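You operate a simulated robot arm through the tools that you are given. There is no shell and no other tool.

You run a simulated robot arm. Do the job below in one go: nothing can be reset, and whatever is moved stays where it is left.

## Task
Laminate the pass on the blue pass board at heavy heat and lay it on the small wire rack.
Fine: heat dial on heavy; board on the feed tray, grip end by the tray's knob; the pass comes out clear; heat off at the end.

Only the result counts: the job must be done as asked and must still hold three seconds after the hand-in. Knocking over, shifting, dropping, spilling or breaking anything else fails it.

## Robot
A 6-joint arm with a two-finger parallel gripper, fixed in place. Base frame: the origin is on the floor under the middle of its stand, x ahead of it, y to its left, z up; the work surface is at about z = 0.84. Units: m, rad, N and s.
With the tool pointing down near the work surface it reaches from about 0.26 to 0.68 m from the base axis. Its first joint turns from -1.152 to 1.152 rad. Payload 2.9 kg.
The tool frame sits at the grasp point between the pads (the TCP): z along the fingers, y along the line on which they close. The tips reach 0.03 m beyond it. Largest opening 0.11 m; finger width 0.02, thickness 0.01; the body of the gripper, 0.048 by 0.112 m, starts 0.055 m behind the TCP.
Orientation is that of the tool frame in the base frame, as a unit quaternion [x, y, z, w]. With the fingers straight down and closing along the base's y, the tool's x points along the base's -x, its y along +y and its z along -z.

## Interface
- The arm moves only by the tool servo_tool. Its argument "motion" is a list of rows, each a list of 3 entries, a list of its own where there are three numbers: the shift along the tool's x, y, z in mm, then the turn, a rotation vector about the tool's x, y, z in rad, then the opening, from 0 (shut) to 1 (fully open). In form: [[[x, y, z], [ax, ay, az], claw], ...]. A call has 1 to 20 rows; each row shifts and turns the commanded pose from where the row before left it, along the tool's axes as they then stand. A row lasts 0.2 s, in which the tool goes at most 0.05 m and 0.15 rad; a call with a longer step from one row to the next is refused whole, and so is a gripper value outside its range. A pose out of reach is approached as far as the arm can. The call stops where the force on the tool passes 40 N (or 10 N more than at its start, if that is more) or the arm is blocked; 0.2 s more then pass. Each finger travels about 0.108 m/s and halts on what it meets, pressing with about 23 N; the grip force reading is that of the motor and also rises with nothing between the fingers. The clock runs only during rows and for 0.2 s after the last one: add rows that do not move to give the fingers time. It gives the time, the measured TCP pose, the force on the tool (base axes), the opening and the grip force at its end, in the units of the frame above (readings bear some noise), with the torque about the TCP (base axes, N m) and any sound that the robot's microphone picked up, and new pictures: "show" is both (left out), scene, wrist or none.
- Cameras (640 x 400 px; columns grow to the right, rows downward): "scene" is fixed at [0.0716, 0.4269, 1.395]; the picture's right is [-0.82, -0.57, 0.00], its down [-0.27, 0.39, -0.88] and it looks along [0.50, -0.72, -0.48] (base axes); focal length 337 px, centre (320, 200). "wrist" rides on the gripper at [0.072, 0.017, -0.103] in the tool frame; the picture's right is [-0.23, 0.97, 0.00], its down [-0.76, -0.18, -0.62] and it looks along [-0.61, -0.14, 0.78] (tool axes); focal length 222 px, centre (320, 200). There is no depth. A picture from a camera that has moved, and an enlarged one, comes with that camera's place and axes in the base frame and with its lens.
- inspect(camera, box): a new picture of the part [left, top, right, bottom] of that camera's present view, enlarged. The clock stands still meanwhile.
- close_job(): hands the job in; it is judged then, once.

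Places have to be worked out from the pictures, the camera data and where the tool is seen. Open the gripper and draw the arm clear of the work before you hand the job in, unless the task says otherwise.

The tools are called after ">>>" as name(argument=value, ...) on one line, values as JSON. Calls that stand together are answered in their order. servo_tool: Moves the arm, as the interface text tells. Its arguments: {"type":"object","properties":{"motion":{"type":"array","items":{"type":"array"}},"show":{"type":"string","enum":["both","scene","wrist","none"]}},"required":["motion"]} The other tools are called the same way: inspect (camera, box) takes an enlarged picture of a part of a camera's view; close_job () hands the job in.

At the start:

```text
t: 0.0
eef_pos: [0.4269, -0.1673, 1.237]
tcp_rot: [0.0, 1.0, 0.0, 0.0]
ft_force: [-0.4, 0.3, 0.0]
torque: [0.02, -0.02, 0.03]
gripper_width: 0.1098
grip_force: 0.1
```

scene: 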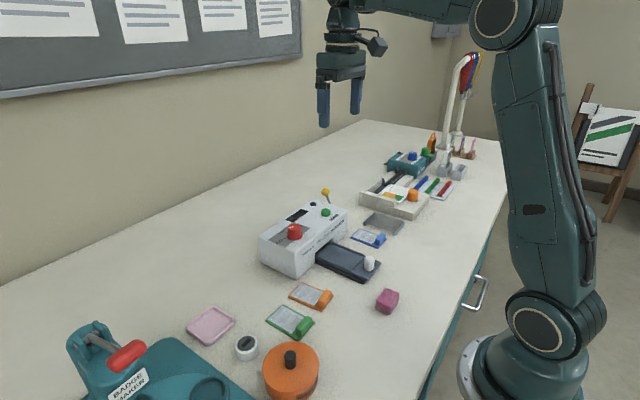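
wrist: 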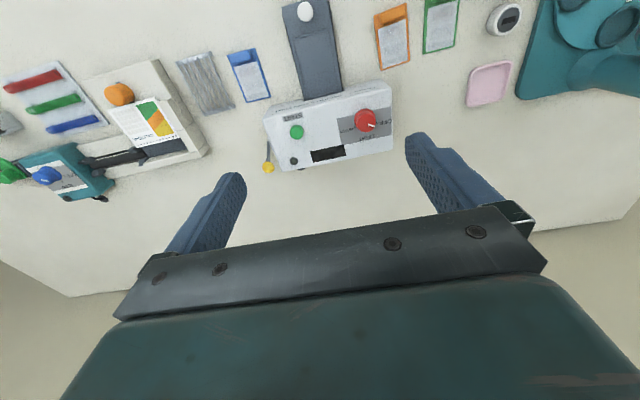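

I start by looking closely at the laminator and the boards in both cameras before moving.

>>> inspect(camera="scene", box=[240, 170, 440, 295])

>>> inspect(camera="wrist", box=[160, 0, 420, 190])

>>> inspect(camera="scene", box=[340, 120, 500, 240])

```text
3.20 times, centred on (340, 232) of scene
camera zoom: at [0.0716, 0.4269, 1.395], right [-0.82, -0.57, 0.0], down [-0.27, 0.39, -0.88], along [0.5, -0.72, -0.48], focal length 1078 px, centre (256, 96)
```

zoom: 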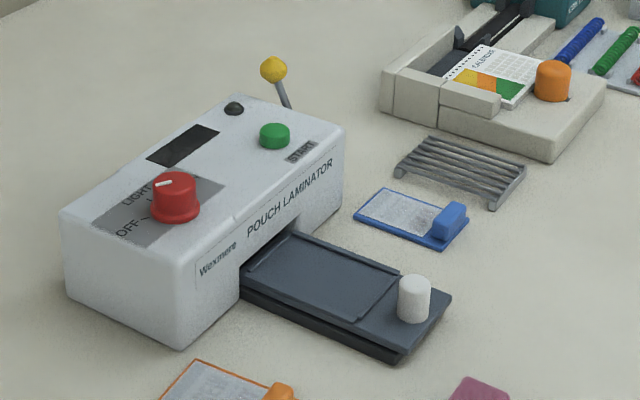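

```text
2.11 times, centred on (290, 95) of wrist
camera zoom: at [0.3541, -0.151, 1.3408], right [0.23, 0.97, 0.0], down [0.76, -0.18, 0.62], along [0.61, -0.14, -0.78], focal length 468 px, centre (383, 421)
```

zoom: 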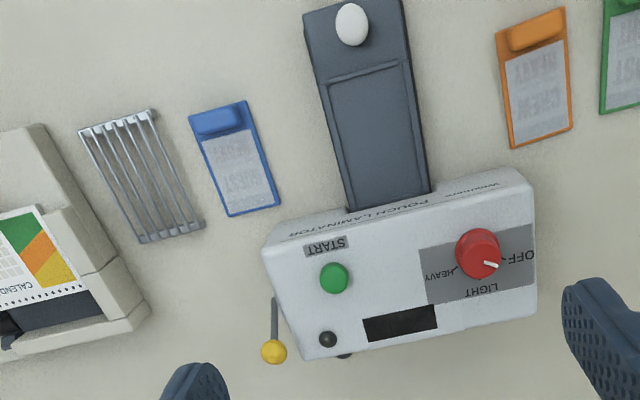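

```text
3.33 times, centred on (420, 180) of scene
camera zoom: at [0.0716, 0.4269, 1.395], right [-0.82, -0.57, 0.0], down [-0.27, 0.39, -0.88], along [0.5, -0.72, -0.48], focal length 1123 px, centre (-13, 267)
```

zoom: 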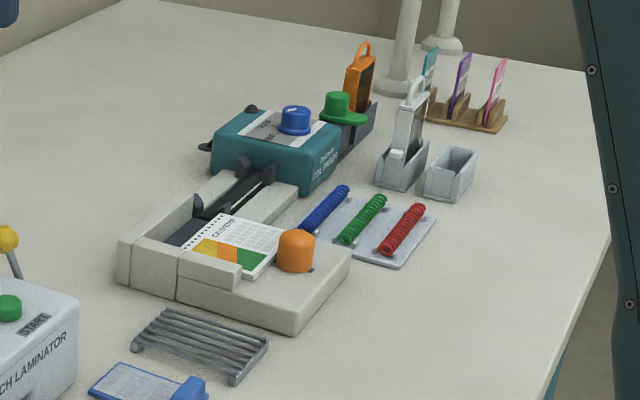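

The tray's knob sits at about (0.337, -0.171), the blue board's centre near (0.406, -0.30), and the dial around (0.51, -0.10). I lower the wrist camera for a closer look at the laminator's top, staying well above everything.

>>> servo_tool(motion=[[[15, 5, 30], [0, 0, 0], 1], [[15, 5, 30], [0, 0, 0], 1], [[15, 5, 30], [0, 0, 0], 1], [[15, 5, 30], [0, 0, 0], 1]], show="both")

```text
t: 1.0
eef_pos: [0.3683, -0.1507, 1.1163]
tcp_rot: [0.0, 1.0, 0.0, 0.0]
ft_force: [1.0, -0.4, -0.5]
torque: [0.03, 0.01, 0.01]
gripper_width: 0.1101
grip_force: 0.0
camera wrist: at [0.295, -0.1331, 1.2208], right [0.23, 0.97, 0.0], down [0.76, -0.18, 0.62], along [0.61, -0.14, -0.78], focal length 222 px, centre (320, 200)
```

scene: 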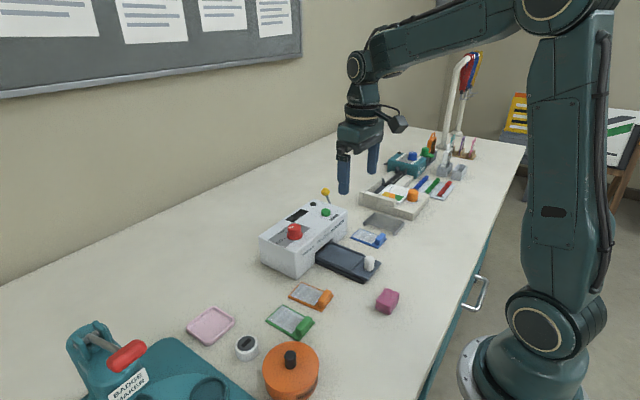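
wrist: 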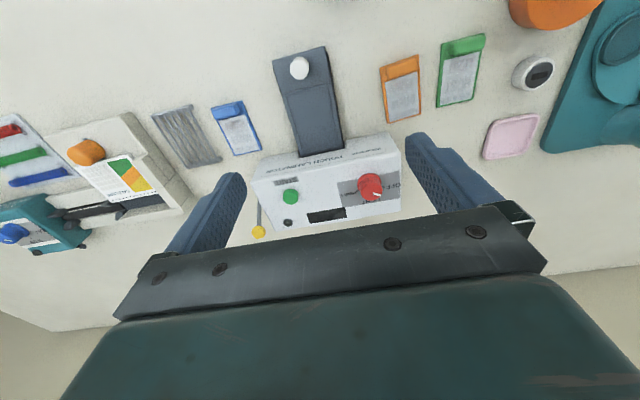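

>>> inspect(camera="wrist", box=[230, 120, 410, 240])

>>> inspect(camera="wrist", box=[140, 30, 360, 180])

>>> inspect(camera="scene", box=[250, 180, 350, 245])

>>> inspect(camera="scene", box=[310, 200, 430, 290])

```text
3.33 times, centred on (320, 180) of wrist
camera zoom: at [0.295, -0.1331, 1.2208], right [0.23, 0.97, 0.0], down [0.76, -0.18, 0.62], along [0.61, -0.14, -0.78], focal length 740 px, centre (320, 267)
```

zoom: 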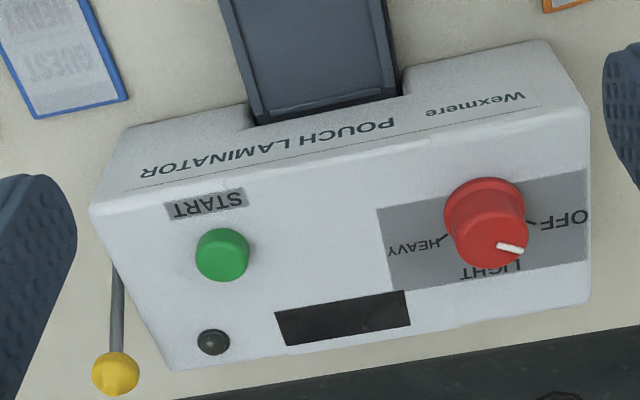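

```text
2.67 times, centred on (250, 105) of wrist
camera zoom: at [0.295, -0.1331, 1.2208], right [0.23, 0.97, 0.0], down [0.76, -0.18, 0.62], along [0.61, -0.14, -0.78], focal length 592 px, centre (507, 453)
```

zoom: 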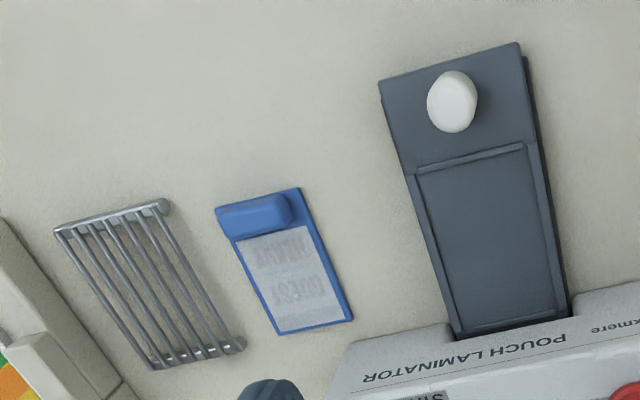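

```text
6.15 times, centred on (300, 212) of scene
camera zoom: at [0.0716, 0.4269, 1.395], right [-0.82, -0.57, 0.0], down [-0.27, 0.39, -0.88], along [0.5, -0.72, -0.48], focal length 2073 px, centre (443, 123)
```

zoom: 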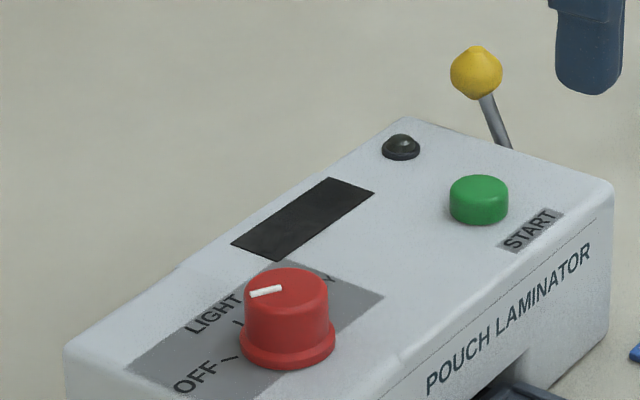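

```text
4.44 times, centred on (370, 245) of scene
camera zoom: at [0.0716, 0.4269, 1.395], right [-0.82, -0.57, 0.0], down [-0.27, 0.39, -0.88], along [0.5, -0.72, -0.48], focal length 1497 px, centre (98, 0)
```

zoom: 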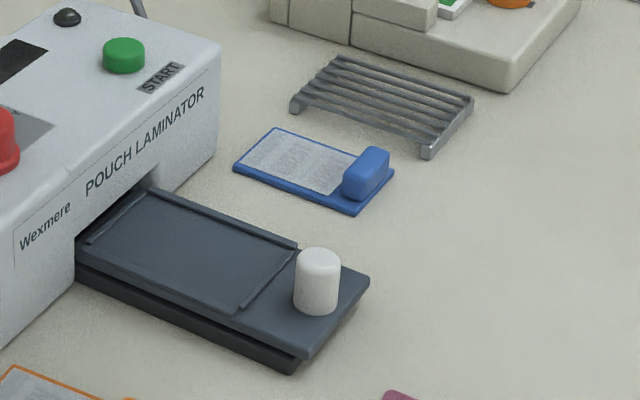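

The dial pointer is at OFF (about 33° from +y toward +x) with HEAVY roughly 115-120° further clockwise seen from above. The dial's top centre triangulates to about (0.516, -0.103, 0.941), so I hover above it and pre-turn the gripper by -60° so the turn stays in a comfortable range.

>>> servo_tool(motion=[[[-37, 11, 15], [0, 0, 0], 1], [[-37, 11, 15], [0, 0, 0], 1], [[-37, 11, 15], [0, 0, 0], 1], [[-38, 11, 15], [0, 0, 0], 1], [[0, 0, 0], [0, 0, -0.15], 1], [[0, 0, 0], [0, 0, -0.15], 1], [[0, 0, 0], [0, 0, -0.15], 1], [[0, 0, 0], [0, 0, -0.15], 1], [[0, 0, 0], [0, 0, -0.15], 1], [[0, 0, 0], [0, 0, -0.15], 1], [[0, 0, 0], [0, 0, -0.15], 1], [[0, 0, 0], [0, 0, 0], 1]], show="both")

```text
t: 3.6
eef_pos: [0.5158, -0.1037, 1.056]
tcp_rot: [-0.502, 0.865, 0.001, 0.0]
ft_force: [0.4, -0.5, 0.1]
torque: [-0.01, -0.01, -0.01]
gripper_width: 0.1099
grip_force: 0.1
camera wrist: at [0.4645, -0.1589, 1.1607], right [-0.73, 0.68, 0.0], down [0.53, 0.57, 0.62], along [0.42, 0.46, -0.78], focal length 222 px, centre (320, 200)
```

scene: 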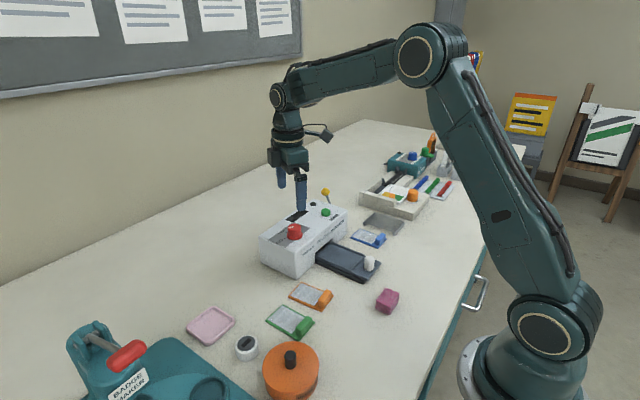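
wrist: 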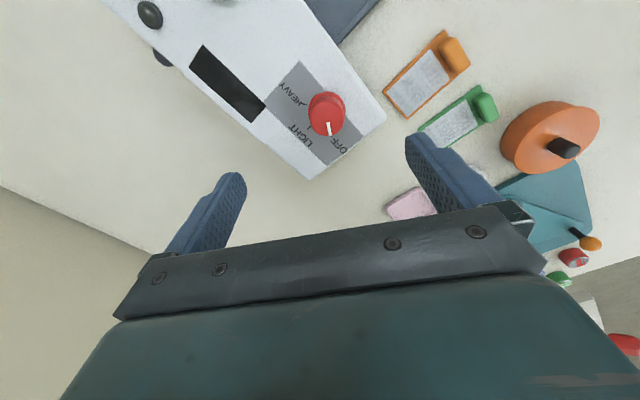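

I zoom in on the dial from this new wrist pose to refine its centre.

>>> inspect(camera="wrist", box=[240, 40, 400, 190])

>>> inspect(camera="scene", box=[250, 160, 350, 250])

```text
2.67 times, centred on (320, 115) of wrist
camera zoom: at [0.4645, -0.1589, 1.1607], right [-0.73, 0.68, 0.0], down [0.53, 0.57, 0.62], along [0.42, 0.46, -0.78], focal length 592 px, centre (320, 427)
```

zoom: 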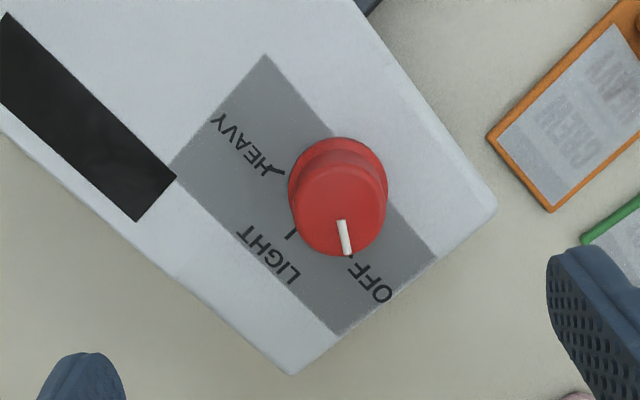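

```text
4.44 times, centred on (300, 205) of scene
camera zoom: at [0.0716, 0.4269, 1.395], right [-0.82, -0.57, 0.0], down [-0.27, 0.39, -0.88], along [0.5, -0.72, -0.48], focal length 1497 px, centre (409, 178)
```

zoom: 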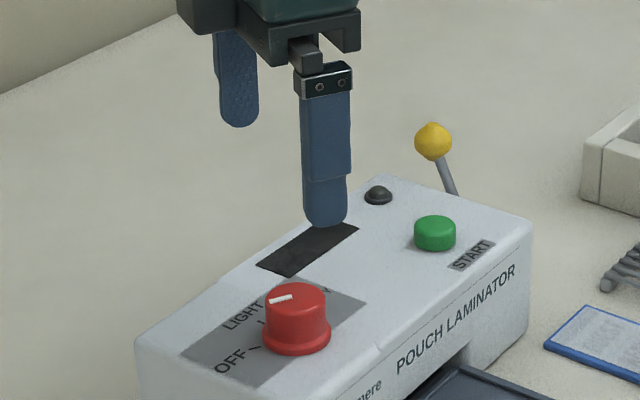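

The wrist camera (checked against the visible fingertips) puts the dial axis at about (0.509, -0.101), with its top near z 0.943. I correct 7 mm along the closing line and come down so the tips end at about z 0.925, just above the laminator's top.

>>> servo_tool(motion=[[[1.7, 7.1, 22], [0, 0, 0], 1], [[0, 0, 30], [0, 0, 0], 1], [[0, 0, 30], [0, 0, 0], 1], [[0, 0, 20], [0, 0, 0], 1], [[0, 0, 0], [0, 0, 0], 1]], show="both")

>>> inspect(camera="scene", box=[240, 170, 350, 260])

>>> inspect(camera="wrist", box=[200, 40, 440, 220])

```text
t: 4.8
eef_pos: [0.5087, -0.1018, 0.9549]
tcp_rot: [-0.502, 0.865, -0.001, 0.0]
ft_force: [-3.3, 1.6, 14.8]
torque: [0.61, 0.76, -0.13]
gripper_width: 0.11
grip_force: 0.2
camera wrist: at [0.4576, -0.1572, 1.0596], right [-0.73, 0.68, 0.0], down [0.53, 0.57, 0.62], along [0.43, 0.46, -0.78], focal length 222 px, centre (320, 200)
```

scene: 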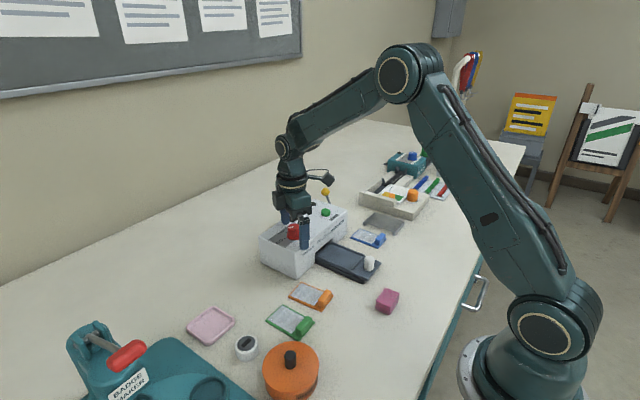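
wrist: 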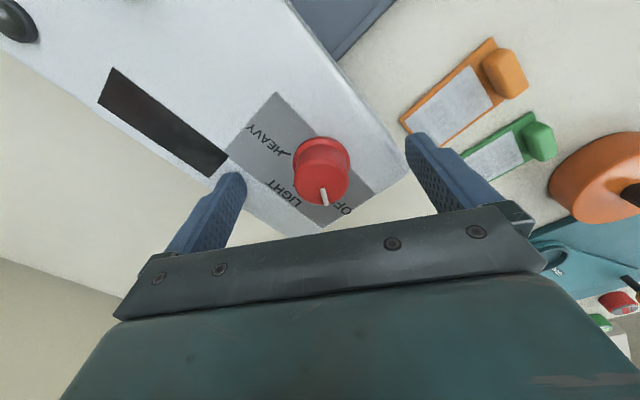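

```text
4.44 times, centred on (295, 215) of scene
camera zoom: at [0.0713, 0.427, 1.395], right [-0.82, -0.57, 0.0], down [-0.27, 0.39, -0.88], along [0.5, -0.72, -0.48], focal length 1497 px, centre (431, 133)
```

zoom: 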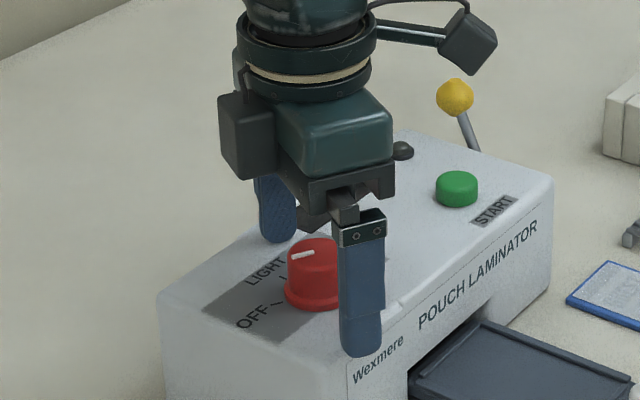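

```text
2.22 times, centred on (320, 130) of wrist
camera zoom: at [0.4576, -0.1572, 1.0596], right [-0.73, 0.68, 0.0], down [0.53, 0.57, 0.62], along [0.43, 0.46, -0.78], focal length 494 px, centre (320, 356)
```

zoom: 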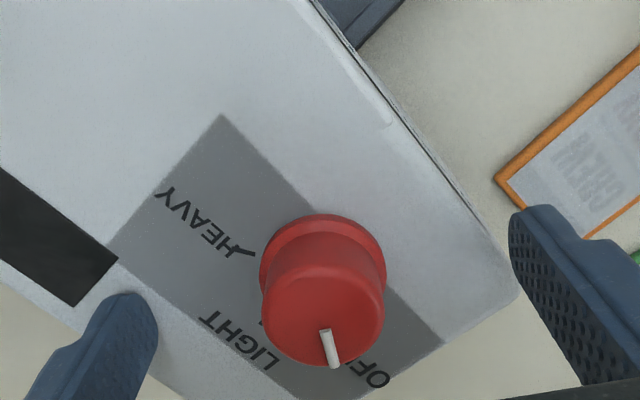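

There is 14.8 N upward on the tool: the near finger's tip is just touching the laminator's front top edge (top is about z 0.925). I lift 7 mm, nudge 2 mm toward the refined dial centre and check that the force is gone.

>>> servo_tool(motion=[[[0, 0, -7], [0, 0, 0], 1], [[1.9, 0.9, 0], [0, 0, 0], 1], [[0, 0, 0], [0, 0, 0], 1]], show="wrist")

```text
t: 5.6
eef_pos: [0.5072, -0.1038, 0.9609]
tcp_rot: [-0.501, 0.865, 0.0, 0.0]
ft_force: [-0.6, -0.7, 0.2]
torque: [0.0, 0.01, -0.01]
gripper_width: 0.11
grip_force: 0.1
camera wrist: at [0.4556, -0.1583, 1.0653], right [-0.73, 0.68, 0.0], down [0.53, 0.57, 0.62], along [0.42, 0.46, -0.78], focal length 222 px, centre (320, 200)
```

wrist: 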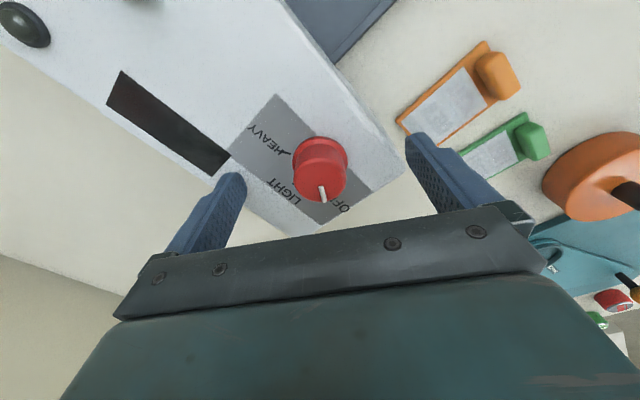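

The contact force is gone. I close the fingers on the dial in stages.

>>> servo_tool(motion=[[[0, 0, 0], [0, 0, 0], 0.6], [[0, 0, 0], [0, 0, 0], 0.4], [[0, 0, 0], [0, 0, 0], 0.2], [[0, 0, 0], [0, 0, 0], 0.2]], show="both")

```text
t: 6.6
eef_pos: [0.5076, -0.103, 0.9617]
tcp_rot: [-0.502, 0.865, -0.001, 0.0]
ft_force: [2.7, -0.9, -1.2]
torque: [-0.09, -0.14, 0.0]
gripper_width: 0.0363
grip_force: 45.0
camera wrist: at [0.4559, -0.1584, 1.0655], right [-0.73, 0.68, 0.0], down [0.53, 0.57, 0.62], along [0.43, 0.46, -0.78], focal length 222 px, centre (320, 200)
```

scene: 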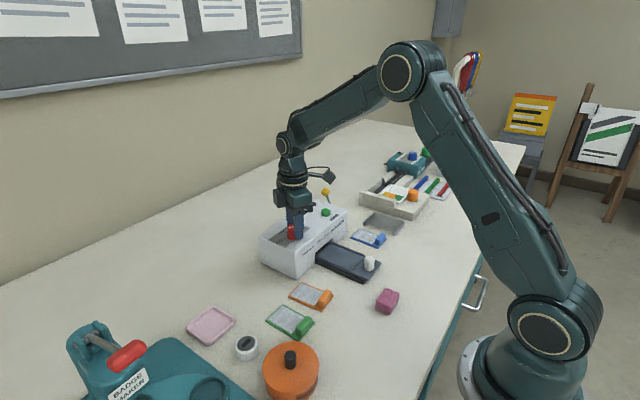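
wrist: 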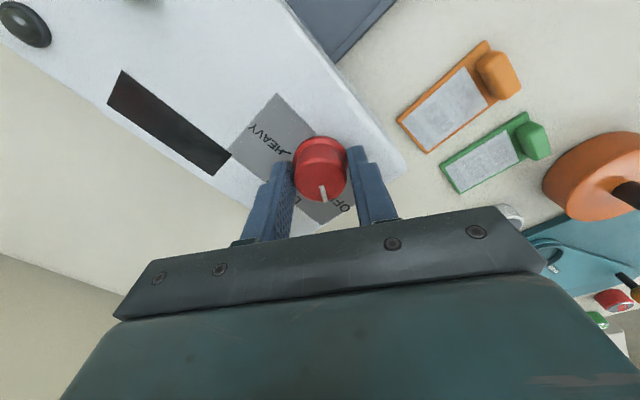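

The dial is gripped (36 mm opening, low side force). I turn clockwise seen from above by about 1.05 rad first and check that the dial follows.

>>> servo_tool(motion=[[[0, 0, 0], [0, 0, 0.15], 0.2], [[0, 0, 0], [0, 0, 0.15], 0.2], [[0, 0, 0], [0, 0, 0.15], 0.2], [[0, 0, 0], [0, 0, 0.15], 0.2], [[0, 0, 0], [0, 0, 0.15], 0.2], [[0, 0, 0], [0, 0, 0.15], 0.2], [[0, 0, 0], [0, 0, 0.15], 0.2]], show="both")

>>> inspect(camera="scene", box=[240, 170, 350, 260])

>>> inspect(camera="wrist", box=[200, 40, 440, 220])

```text
t: 8.2
eef_pos: [0.5064, -0.1019, 0.961]
tcp_rot: [0.001, 1.0, 0.0, -0.001]
ft_force: [-8.0, -0.1, -2.4]
torque: [0.16, 0.86, 0.02]
gripper_width: 0.0361
grip_force: 44.3
camera wrist: at [0.434, -0.0857, 1.0658], right [0.23, 0.97, 0.0], down [0.76, -0.18, 0.62], along [0.6, -0.14, -0.78], focal length 222 px, centre (320, 200)
```

scene: 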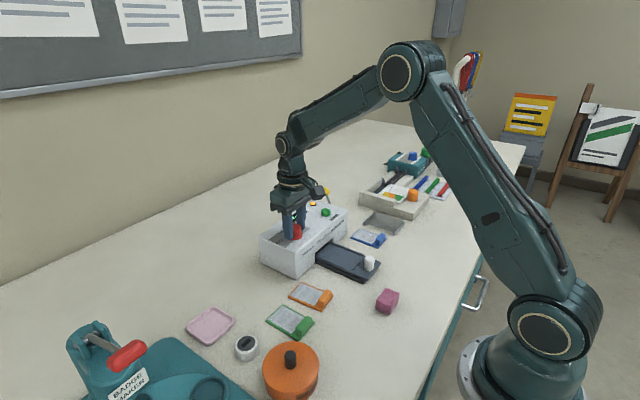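
wrist: 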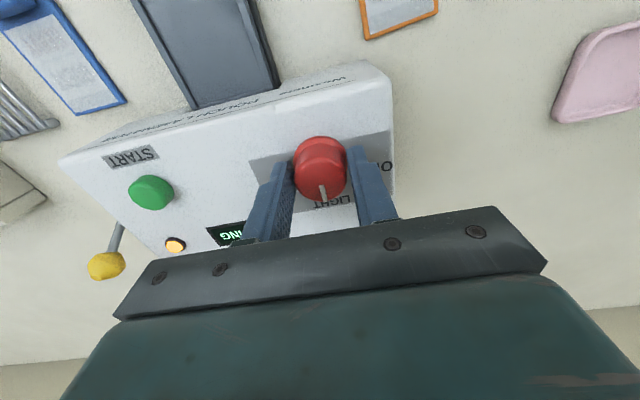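

```text
4.44 times, centred on (295, 215) of scene
camera zoom: at [0.0715, 0.4269, 1.395], right [-0.82, -0.57, 0.0], down [-0.27, 0.39, -0.88], along [0.5, -0.72, -0.48], focal length 1497 px, centre (431, 133)
```

zoom: 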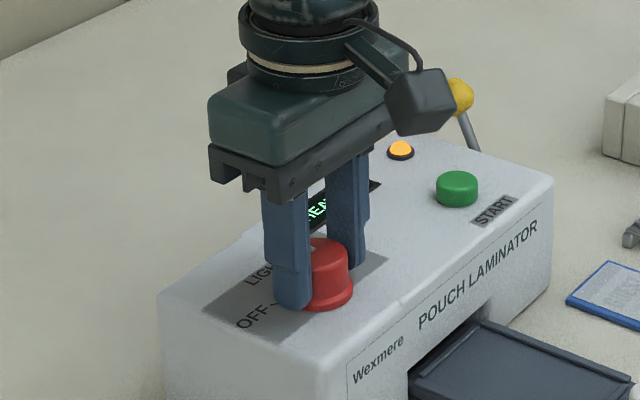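

```text
2.22 times, centred on (320, 130) of wrist
camera zoom: at [0.434, -0.0857, 1.0658], right [0.23, 0.97, 0.0], down [0.76, -0.18, 0.62], along [0.6, -0.14, -0.78], focal length 494 px, centre (320, 356)
```

zoom: 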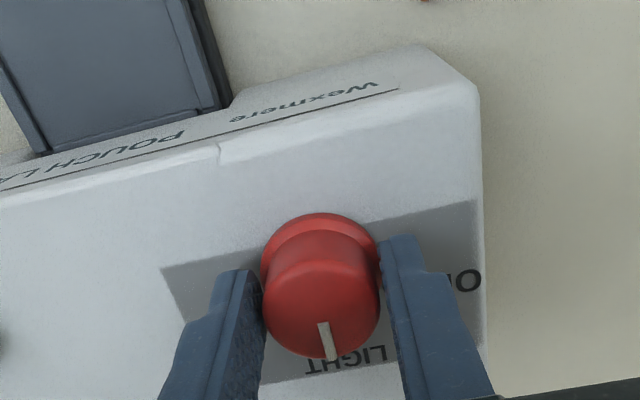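

The dial turns with the gripper; it's now at LIGHT, the lamp is amber and the display reads HEATING. I ease 1.5 mm toward -x to relieve the side force and turn another 60° to HEAVY.

>>> servo_tool(motion=[[[1.5, 0, 0], [0, 0, 0], 0.2], [[0, 0, 0], [0, 0, 0.15], 0.2], [[0, 0, 0], [0, 0, 0.15], 0.2], [[0, 0, 0], [0, 0, 0.15], 0.2], [[0, 0, 0], [0, 0, 0.15], 0.2], [[0, 0, 0], [0, 0, 0.15], 0.2], [[0, 0, 0], [0, 0, 0.15], 0.2], [[0, 0, 0], [0, 0, 0.12], 0.2]], show="both")

>>> inspect(camera="wrist", box=[200, 40, 440, 220])

>>> inspect(camera="scene", box=[240, 170, 350, 260])

```text
t: 10.0
eef_pos: [0.5062, -0.1011, 0.9617]
tcp_rot: [0.487, 0.874, 0.001, 0.0]
ft_force: [16.9, 21.4, -10.5]
torque: [-0.18, -0.82, 0.05]
gripper_width: 0.036
grip_force: 44.9
camera wrist: at [0.4827, -0.0309, 1.0659], right [0.95, 0.32, 0.0], down [0.25, -0.74, 0.62], along [0.2, -0.59, -0.78], focal length 222 px, centre (320, 200)
```

scene: 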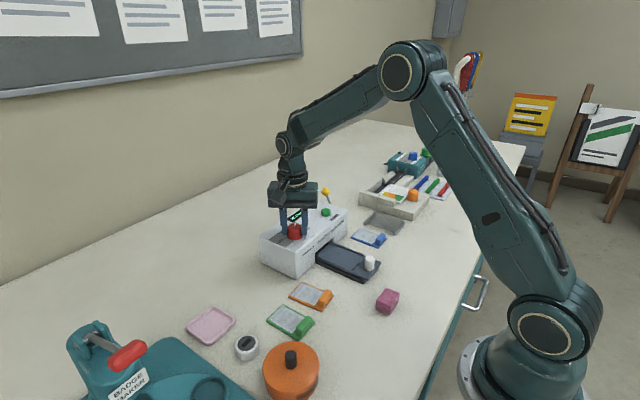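
wrist: 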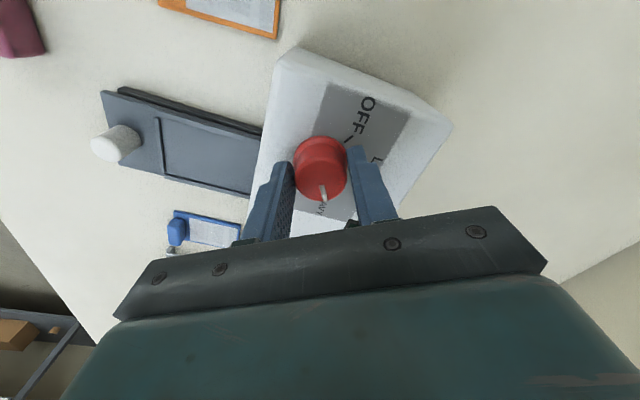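

```text
2.22 times, centred on (320, 130) of wrist
camera zoom: at [0.4827, -0.0309, 1.0659], right [0.95, 0.32, 0.0], down [0.25, -0.74, 0.62], along [0.2, -0.59, -0.78], focal length 494 px, centre (320, 356)
```

zoom: 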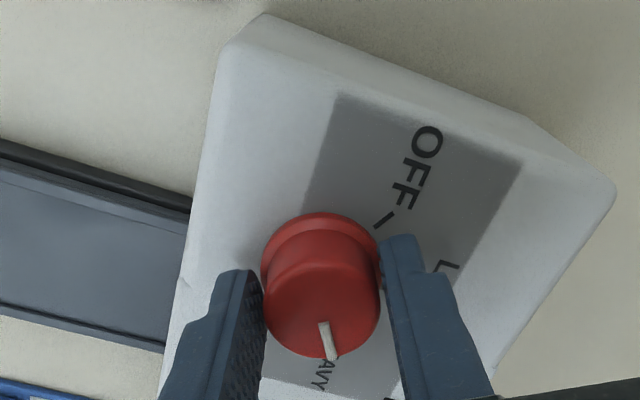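

```text
4.44 times, centred on (295, 215) of scene
camera zoom: at [0.0722, 0.4275, 1.3948], right [-0.82, -0.57, 0.0], down [-0.27, 0.39, -0.88], along [0.5, -0.73, -0.48], focal length 1497 px, centre (431, 133)
```

zoom: 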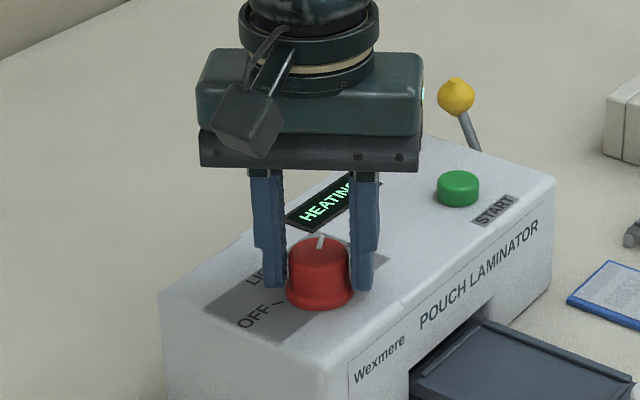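

The pointer is now at the HEAVY mark and the display shows HEATING. I release the dial, lift straight up, and check the pointer.

>>> servo_tool(motion=[[[0, 0, 0], [0, 0, 0], 0.4], [[0, 0, 0], [0, 0, 0], 0.7], [[0, 0, 0], [0, 0, 0], 0.7], [[0, 0, -30], [0, 0, 0], 0.7], [[0, 0, -40], [0, 0, 0], 0.7], [[0, 0, -40], [0, 0, 0], 0.7], [[0, 0, 0], [0, 0, 0], 0.7]], show="both")

>>> inspect(camera="wrist", box=[200, 20, 440, 200])

>>> inspect(camera="scene", box=[240, 170, 350, 260])

```text
t: 11.6
eef_pos: [0.5042, -0.1028, 1.0726]
tcp_rot: [0.488, 0.873, 0.0, 0.0]
ft_force: [0.6, 0.7, -1.2]
torque: [-0.03, 0.02, 0.01]
gripper_width: 0.077
grip_force: 0.1
camera wrist: at [0.4808, -0.0321, 1.1769], right [0.95, 0.32, 0.0], down [0.25, -0.74, 0.62], along [0.2, -0.59, -0.78], focal length 222 px, centre (320, 200)
```

scene: 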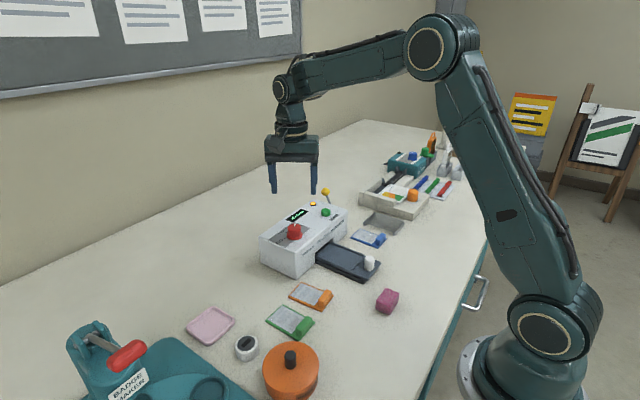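
wrist: 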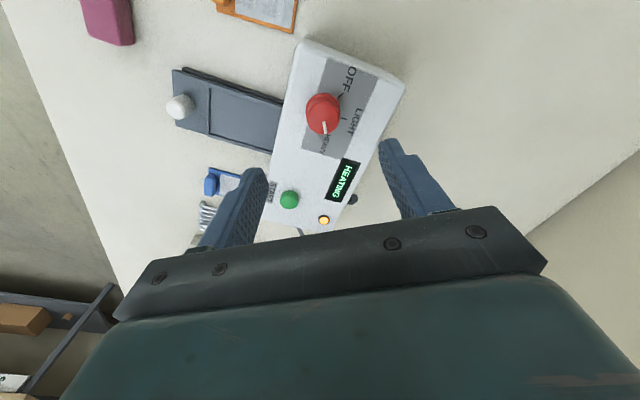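

```text
2.22 times, centred on (320, 110) of wrist
camera zoom: at [0.4808, -0.0321, 1.1769], right [0.95, 0.32, 0.0], down [0.25, -0.74, 0.62], along [0.2, -0.59, -0.78], focal length 494 px, centre (320, 400)
```

zoom: 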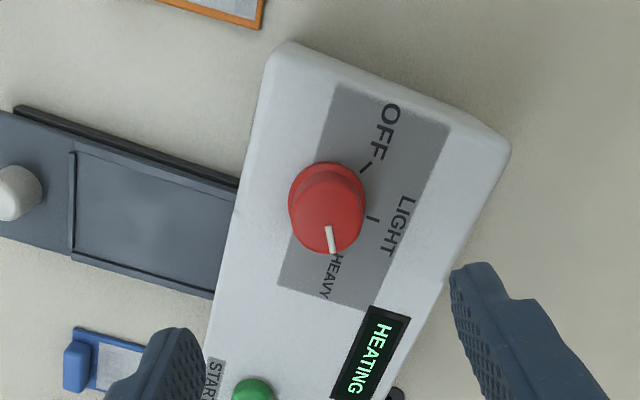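

```text
4.44 times, centred on (295, 215) of scene
camera zoom: at [0.0716, 0.4269, 1.395], right [-0.82, -0.57, 0.0], down [-0.27, 0.39, -0.88], along [0.5, -0.72, -0.48], focal length 1497 px, centre (431, 133)
```

zoom: 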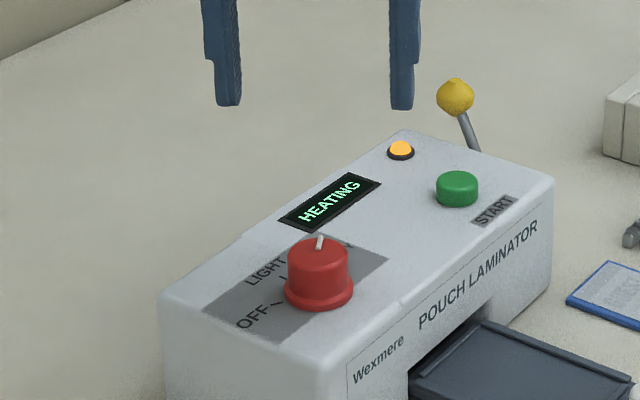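

The dial stays at HEAVY and the machine shows HEATING with an amber lamp. I turn the gripper back to yaw 0 and move over to view the blue board up close.

>>> servo_tool(motion=[[[0, 0, 0], [0, 0, -0.15], 1], [[0, 0, 0], [0, 0, -0.15], 1], [[0, 0, 0], [0, 0, -0.15], 1], [[0, 0, 0], [0, 0, -0.15], 1], [[0, 0, 0], [0, 0, -0.15], 1], [[0, 0, 0], [0, 0, -0.15], 1], [[0, 0, 0], [0, 0, -0.12], 1], [[25, -28, 10], [0, 0, 0], 1], [[25, -28, 10], [0, 0, 0], 1], [[25, -28, 10], [0, 0, 0], 1], [[25, -28, 10], [0, 0, 0], 1], [[25, -28, 10], [0, 0, 0], 1], [[25, -28, 10], [0, 0, 0], 1], [[25.7, -29.6, 12], [0, 0, 0], 1], [[0, 0, 0], [0, 0, 0], 1]], show="both")

>>> inspect(camera="wrist", box=[200, 40, 480, 200])

>>> inspect(camera="wrist", box=[270, 60, 390, 200])

>>> inspect(camera="scene", box=[310, 190, 430, 290])

```text
t: 14.8
eef_pos: [0.3321, -0.3017, 0.9978]
tcp_rot: [0.0, 1.0, 0.0, 0.0]
ft_force: [0.3, 0.3, 0.5]
torque: [0.01, -0.01, 0.01]
gripper_width: 0.1101
grip_force: 0.1
camera wrist: at [0.2593, -0.2852, 1.103], right [0.23, 0.97, 0.0], down [0.76, -0.18, 0.62], along [0.61, -0.14, -0.78], focal length 222 px, centre (320, 200)
```

scene: 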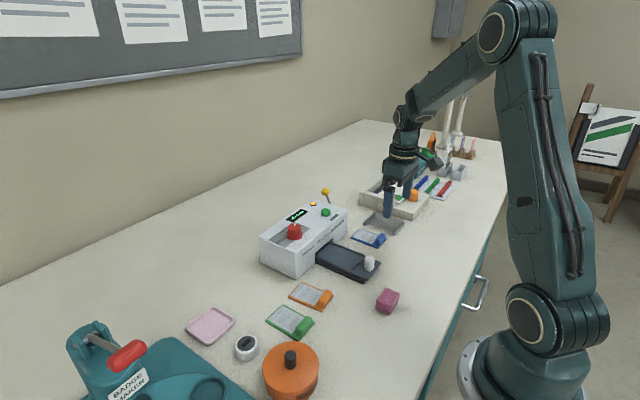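
wrist: 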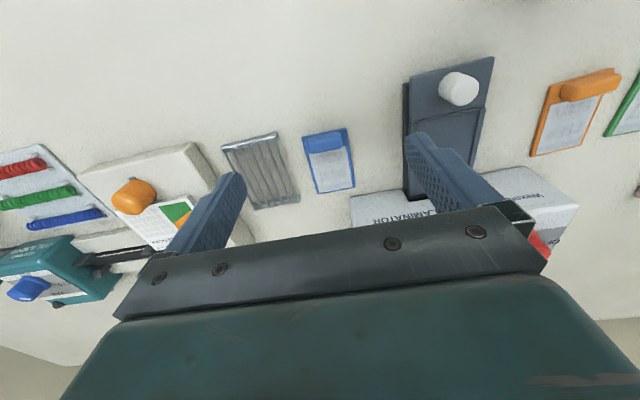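

```text
2.29 times, centred on (340, 120) of wrist
camera zoom: at [0.2593, -0.2852, 1.103], right [0.23, 0.97, 0.0], down [0.76, -0.18, 0.62], along [0.61, -0.14, -0.78], focal length 508 px, centre (274, 383)
```

zoom: 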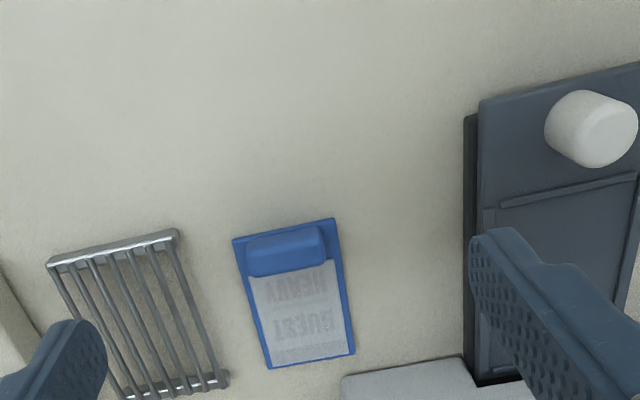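

```text
2.86 times, centred on (330, 130) of wrist
camera zoom: at [0.2593, -0.2852, 1.103], right [0.23, 0.97, 0.0], down [0.76, -0.18, 0.62], along [0.61, -0.14, -0.78], focal length 635 px, centre (291, 400)
```

zoom: 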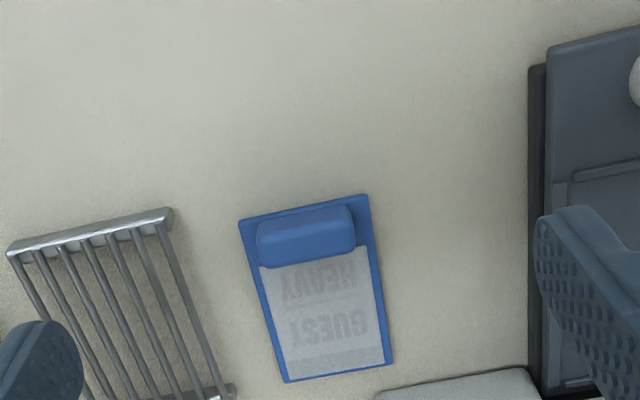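

```text
4.00 times, centred on (370, 240) of scene
camera zoom: at [0.0716, 0.4269, 1.395], right [-0.82, -0.57, 0.0], down [-0.27, 0.39, -0.88], along [0.5, -0.72, -0.48], focal length 1347 px, centre (120, 40)
```

zoom: 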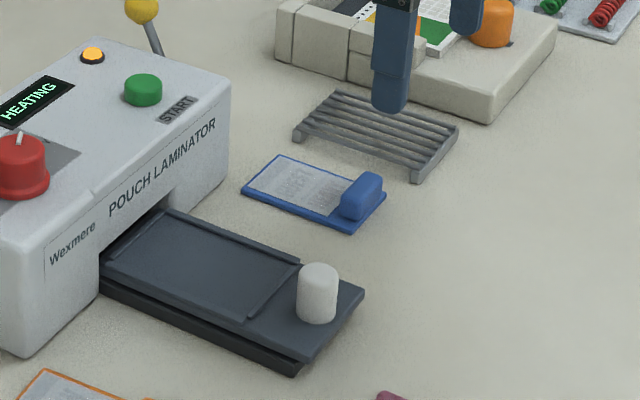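

The blue board (marked HEAVY / GUEST) spans x 0.361-0.450, y -0.332 to -0.278 at z≈0.844, and its grip block is about 38 mm wide, centred at y≈-0.304. Before picking it up I take the same close view over the feed tray to measure its pocket.

>>> servo_tool(motion=[[[0, 43, 0], [0, 0, 0], 1], [[0, 43, 0], [0, 0, 0], 1], [[0, 44, 0], [0, 0, 0], 1], [[0, 0, 0], [0, 0, 0], 1]], show="wrist")

>>> inspect(camera="wrist", box=[250, 40, 410, 210])

>>> inspect(camera="wrist", box=[60, 80, 260, 210])

```text
t: 15.8
eef_pos: [0.3324, -0.1668, 1.0001]
tcp_rot: [0.0, 1.0, 0.0, 0.001]
ft_force: [0.1, 0.7, 0.1]
torque: [0.04, 0.03, 0.03]
gripper_width: 0.1098
grip_force: 0.0
camera wrist: at [0.2596, -0.1511, 1.1047], right [0.23, 0.97, 0.0], down [0.76, -0.18, 0.62], along [0.61, -0.14, -0.78], focal length 222 px, centre (320, 200)
```

wrist: 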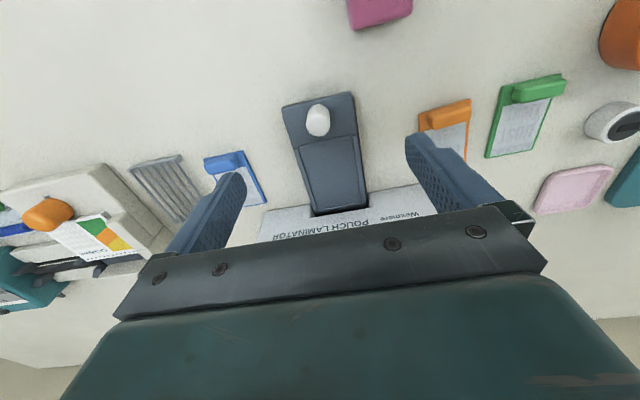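

```text
2.35 times, centred on (330, 125) of wrist
camera zoom: at [0.2596, -0.1511, 1.1047], right [0.23, 0.97, 0.0], down [0.76, -0.18, 0.62], along [0.61, -0.14, -0.78], focal length 523 px, centre (296, 376)
```

zoom: 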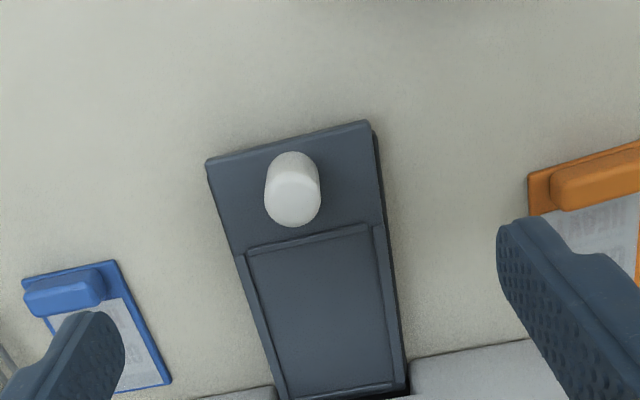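

```text
3.08 times, centred on (160, 145) of wrist
camera zoom: at [0.2596, -0.1511, 1.1047], right [0.23, 0.97, 0.0], down [0.76, -0.18, 0.62], along [0.61, -0.14, -0.78], focal length 684 px, centre (812, 369)
```

zoom: 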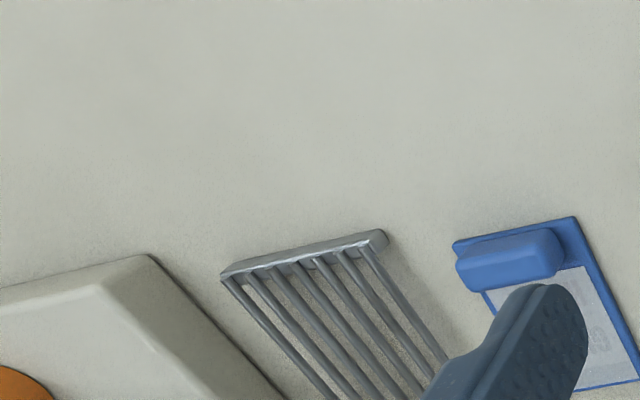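

The tray pocket spans about x 0.370-0.469, y -0.203 to -0.139, so the board needs to move about +13 mm in x and +134 mm in y. I take tight zooms of the grip block to fix its height and centre before descending.

>>> inspect(camera="scene", box=[345, 220, 395, 255])

>>> inspect(camera="scene", box=[240, 190, 330, 250])

```text
11.43 times, centred on (370, 238) of scene
camera zoom: at [0.0716, 0.427, 1.395], right [-0.82, -0.57, 0.0], down [-0.27, 0.39, -0.88], along [0.5, -0.72, -0.48], focal length 3849 px, centre (-251, -229)
```

zoom: 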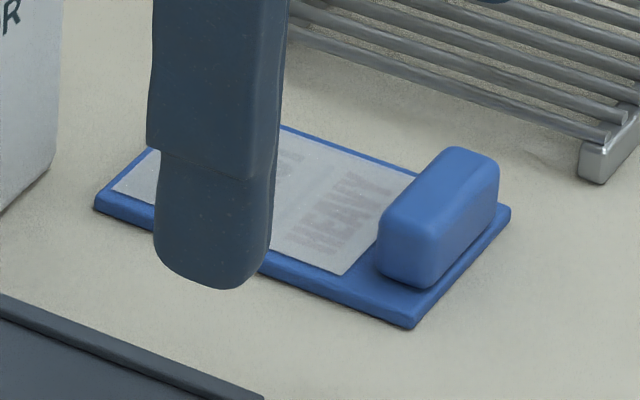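

```text
6.67 times, centred on (285, 220) of scene
camera zoom: at [0.0716, 0.427, 1.395], right [-0.82, -0.57, 0.0], down [-0.27, 0.39, -0.88], along [0.5, -0.72, -0.48], focal length 2245 px, centre (553, 67)
```

zoom: 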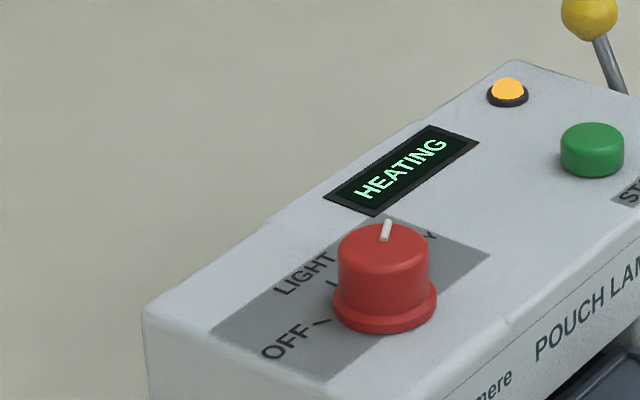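

The block is about 14 × 38 × 17 mm, centred near (0.372, -0.3045) with its top near z 0.861. I move over it and descend to just above, then check alignment.

>>> servo_tool(motion=[[[-10, -33, 0], [0, 0, 0], 1], [[-10, -33, 0], [0, 0, 0], 1], [[-10, -34, 0], [0, 0, 0], 1], [[-11, -34.5, 0], [0, 0, 0], 1], [[0, 0, 35], [0, 0, 0], 0.8], [[0, 0, 35], [0, 0, 0], 0.8], [[0, 0, 20], [0, 0, 0], 0.8], [[0, 0, 0], [0, 0, 0], 0.8]], show="both")

>>> inspect(camera="wrist", box=[210, 90, 450, 240])

>>> inspect(camera="scene", box=[330, 190, 420, 260])

```text
t: 17.6
eef_pos: [0.3732, -0.3025, 0.9085]
tcp_rot: [0.0, 1.0, 0.0, -0.001]
ft_force: [-0.4, 0.9, 0.2]
torque: [0.0, -0.02, 0.05]
gripper_width: 0.0881
grip_force: 0.0
camera wrist: at [0.3002, -0.2865, 1.0126], right [0.23, 0.97, 0.0], down [0.76, -0.18, 0.62], along [0.61, -0.14, -0.78], focal length 222 px, centre (320, 200)
```

scene: 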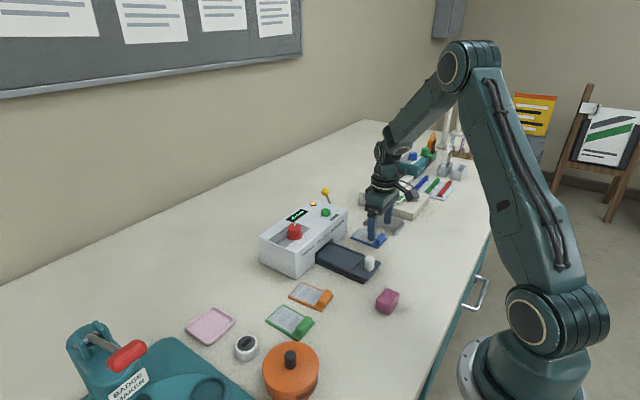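
wrist: 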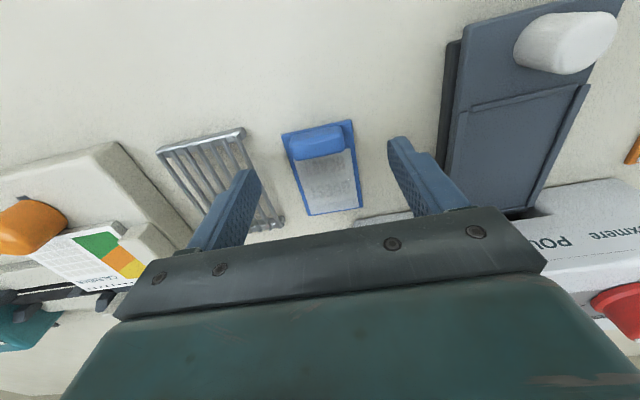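

```text
2.67 times, centred on (330, 165) of wrist
camera zoom: at [0.3002, -0.2865, 1.0126], right [0.23, 0.97, 0.0], down [0.76, -0.18, 0.62], along [0.61, -0.14, -0.78], focal length 592 px, centre (293, 293)
```

zoom: 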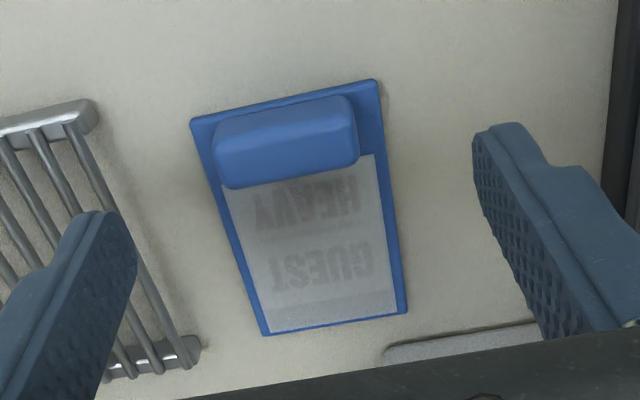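

```text
5.71 times, centred on (375, 225) of scene
camera zoom: at [0.0716, 0.4269, 1.395], right [-0.82, -0.57, 0.0], down [-0.27, 0.39, -0.88], along [0.5, -0.72, -0.48], focal length 1925 px, centre (6, 57)
```

zoom: 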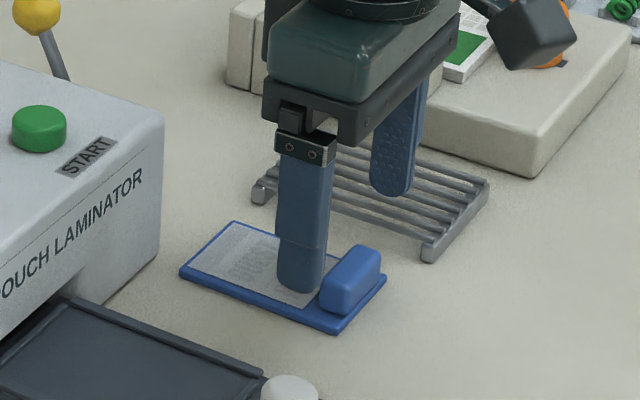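

Alignment is good, but the -y finger at this opening would come down on the rack's edge (y≈-0.353). I narrow the opening to 55 mm first, then descend until the tips are just above the board.

>>> servo_tool(motion=[[[0, 0, 0], [0, 0, 0], 0.5], [[0, 0, 0], [0, 0, 0], 0.5], [[0, 0, 15], [0, 0, 0], 0.5], [[0, 0, 10], [0, 0, 0], 0.5], [[0, 0, 5], [0, 0, 0], 0.5], [[0, 0, 0], [0, 0, 0], 0.5]], show="both")

>>> inspect(camera="wrist", box=[210, 90, 450, 240])

>>> inspect(camera="scene", box=[330, 190, 420, 260])

```text
t: 19.0
eef_pos: [0.3717, -0.3047, 0.8782]
tcp_rot: [0.0, 1.0, 0.0, 0.0]
ft_force: [-0.4, -0.4, -0.2]
torque: [-0.01, 0.04, 0.0]
gripper_width: 0.0549
grip_force: 0.1
camera wrist: at [0.2988, -0.2882, 0.9836], right [0.23, 0.97, 0.0], down [0.76, -0.18, 0.62], along [0.61, -0.14, -0.78], focal length 222 px, centre (320, 200)
```

scene: 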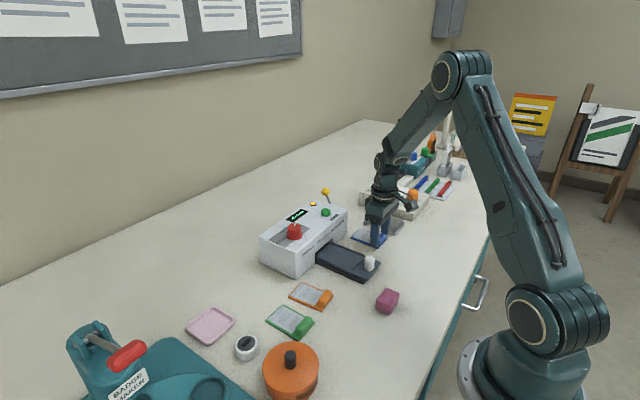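
wrist: 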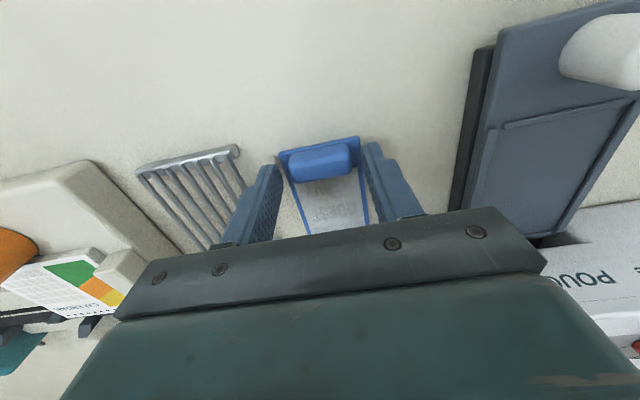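

```text
2.67 times, centred on (330, 165) of wrist
camera zoom: at [0.2988, -0.2882, 0.9836], right [0.23, 0.97, 0.0], down [0.76, -0.18, 0.62], along [0.61, -0.14, -0.78], focal length 592 px, centre (293, 293)
```

zoom: 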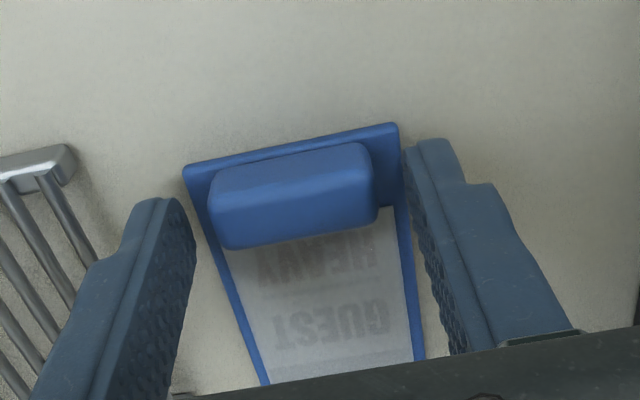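

```text
5.71 times, centred on (375, 225) of scene
camera zoom: at [0.0716, 0.4269, 1.395], right [-0.82, -0.57, 0.0], down [-0.27, 0.39, -0.88], along [0.5, -0.72, -0.48], focal length 1925 px, centre (6, 57)
```

zoom: 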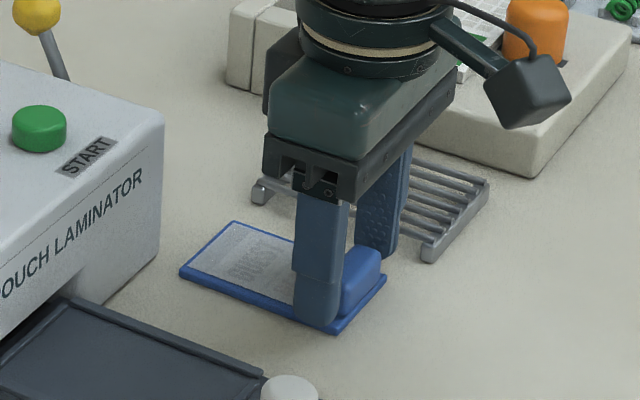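

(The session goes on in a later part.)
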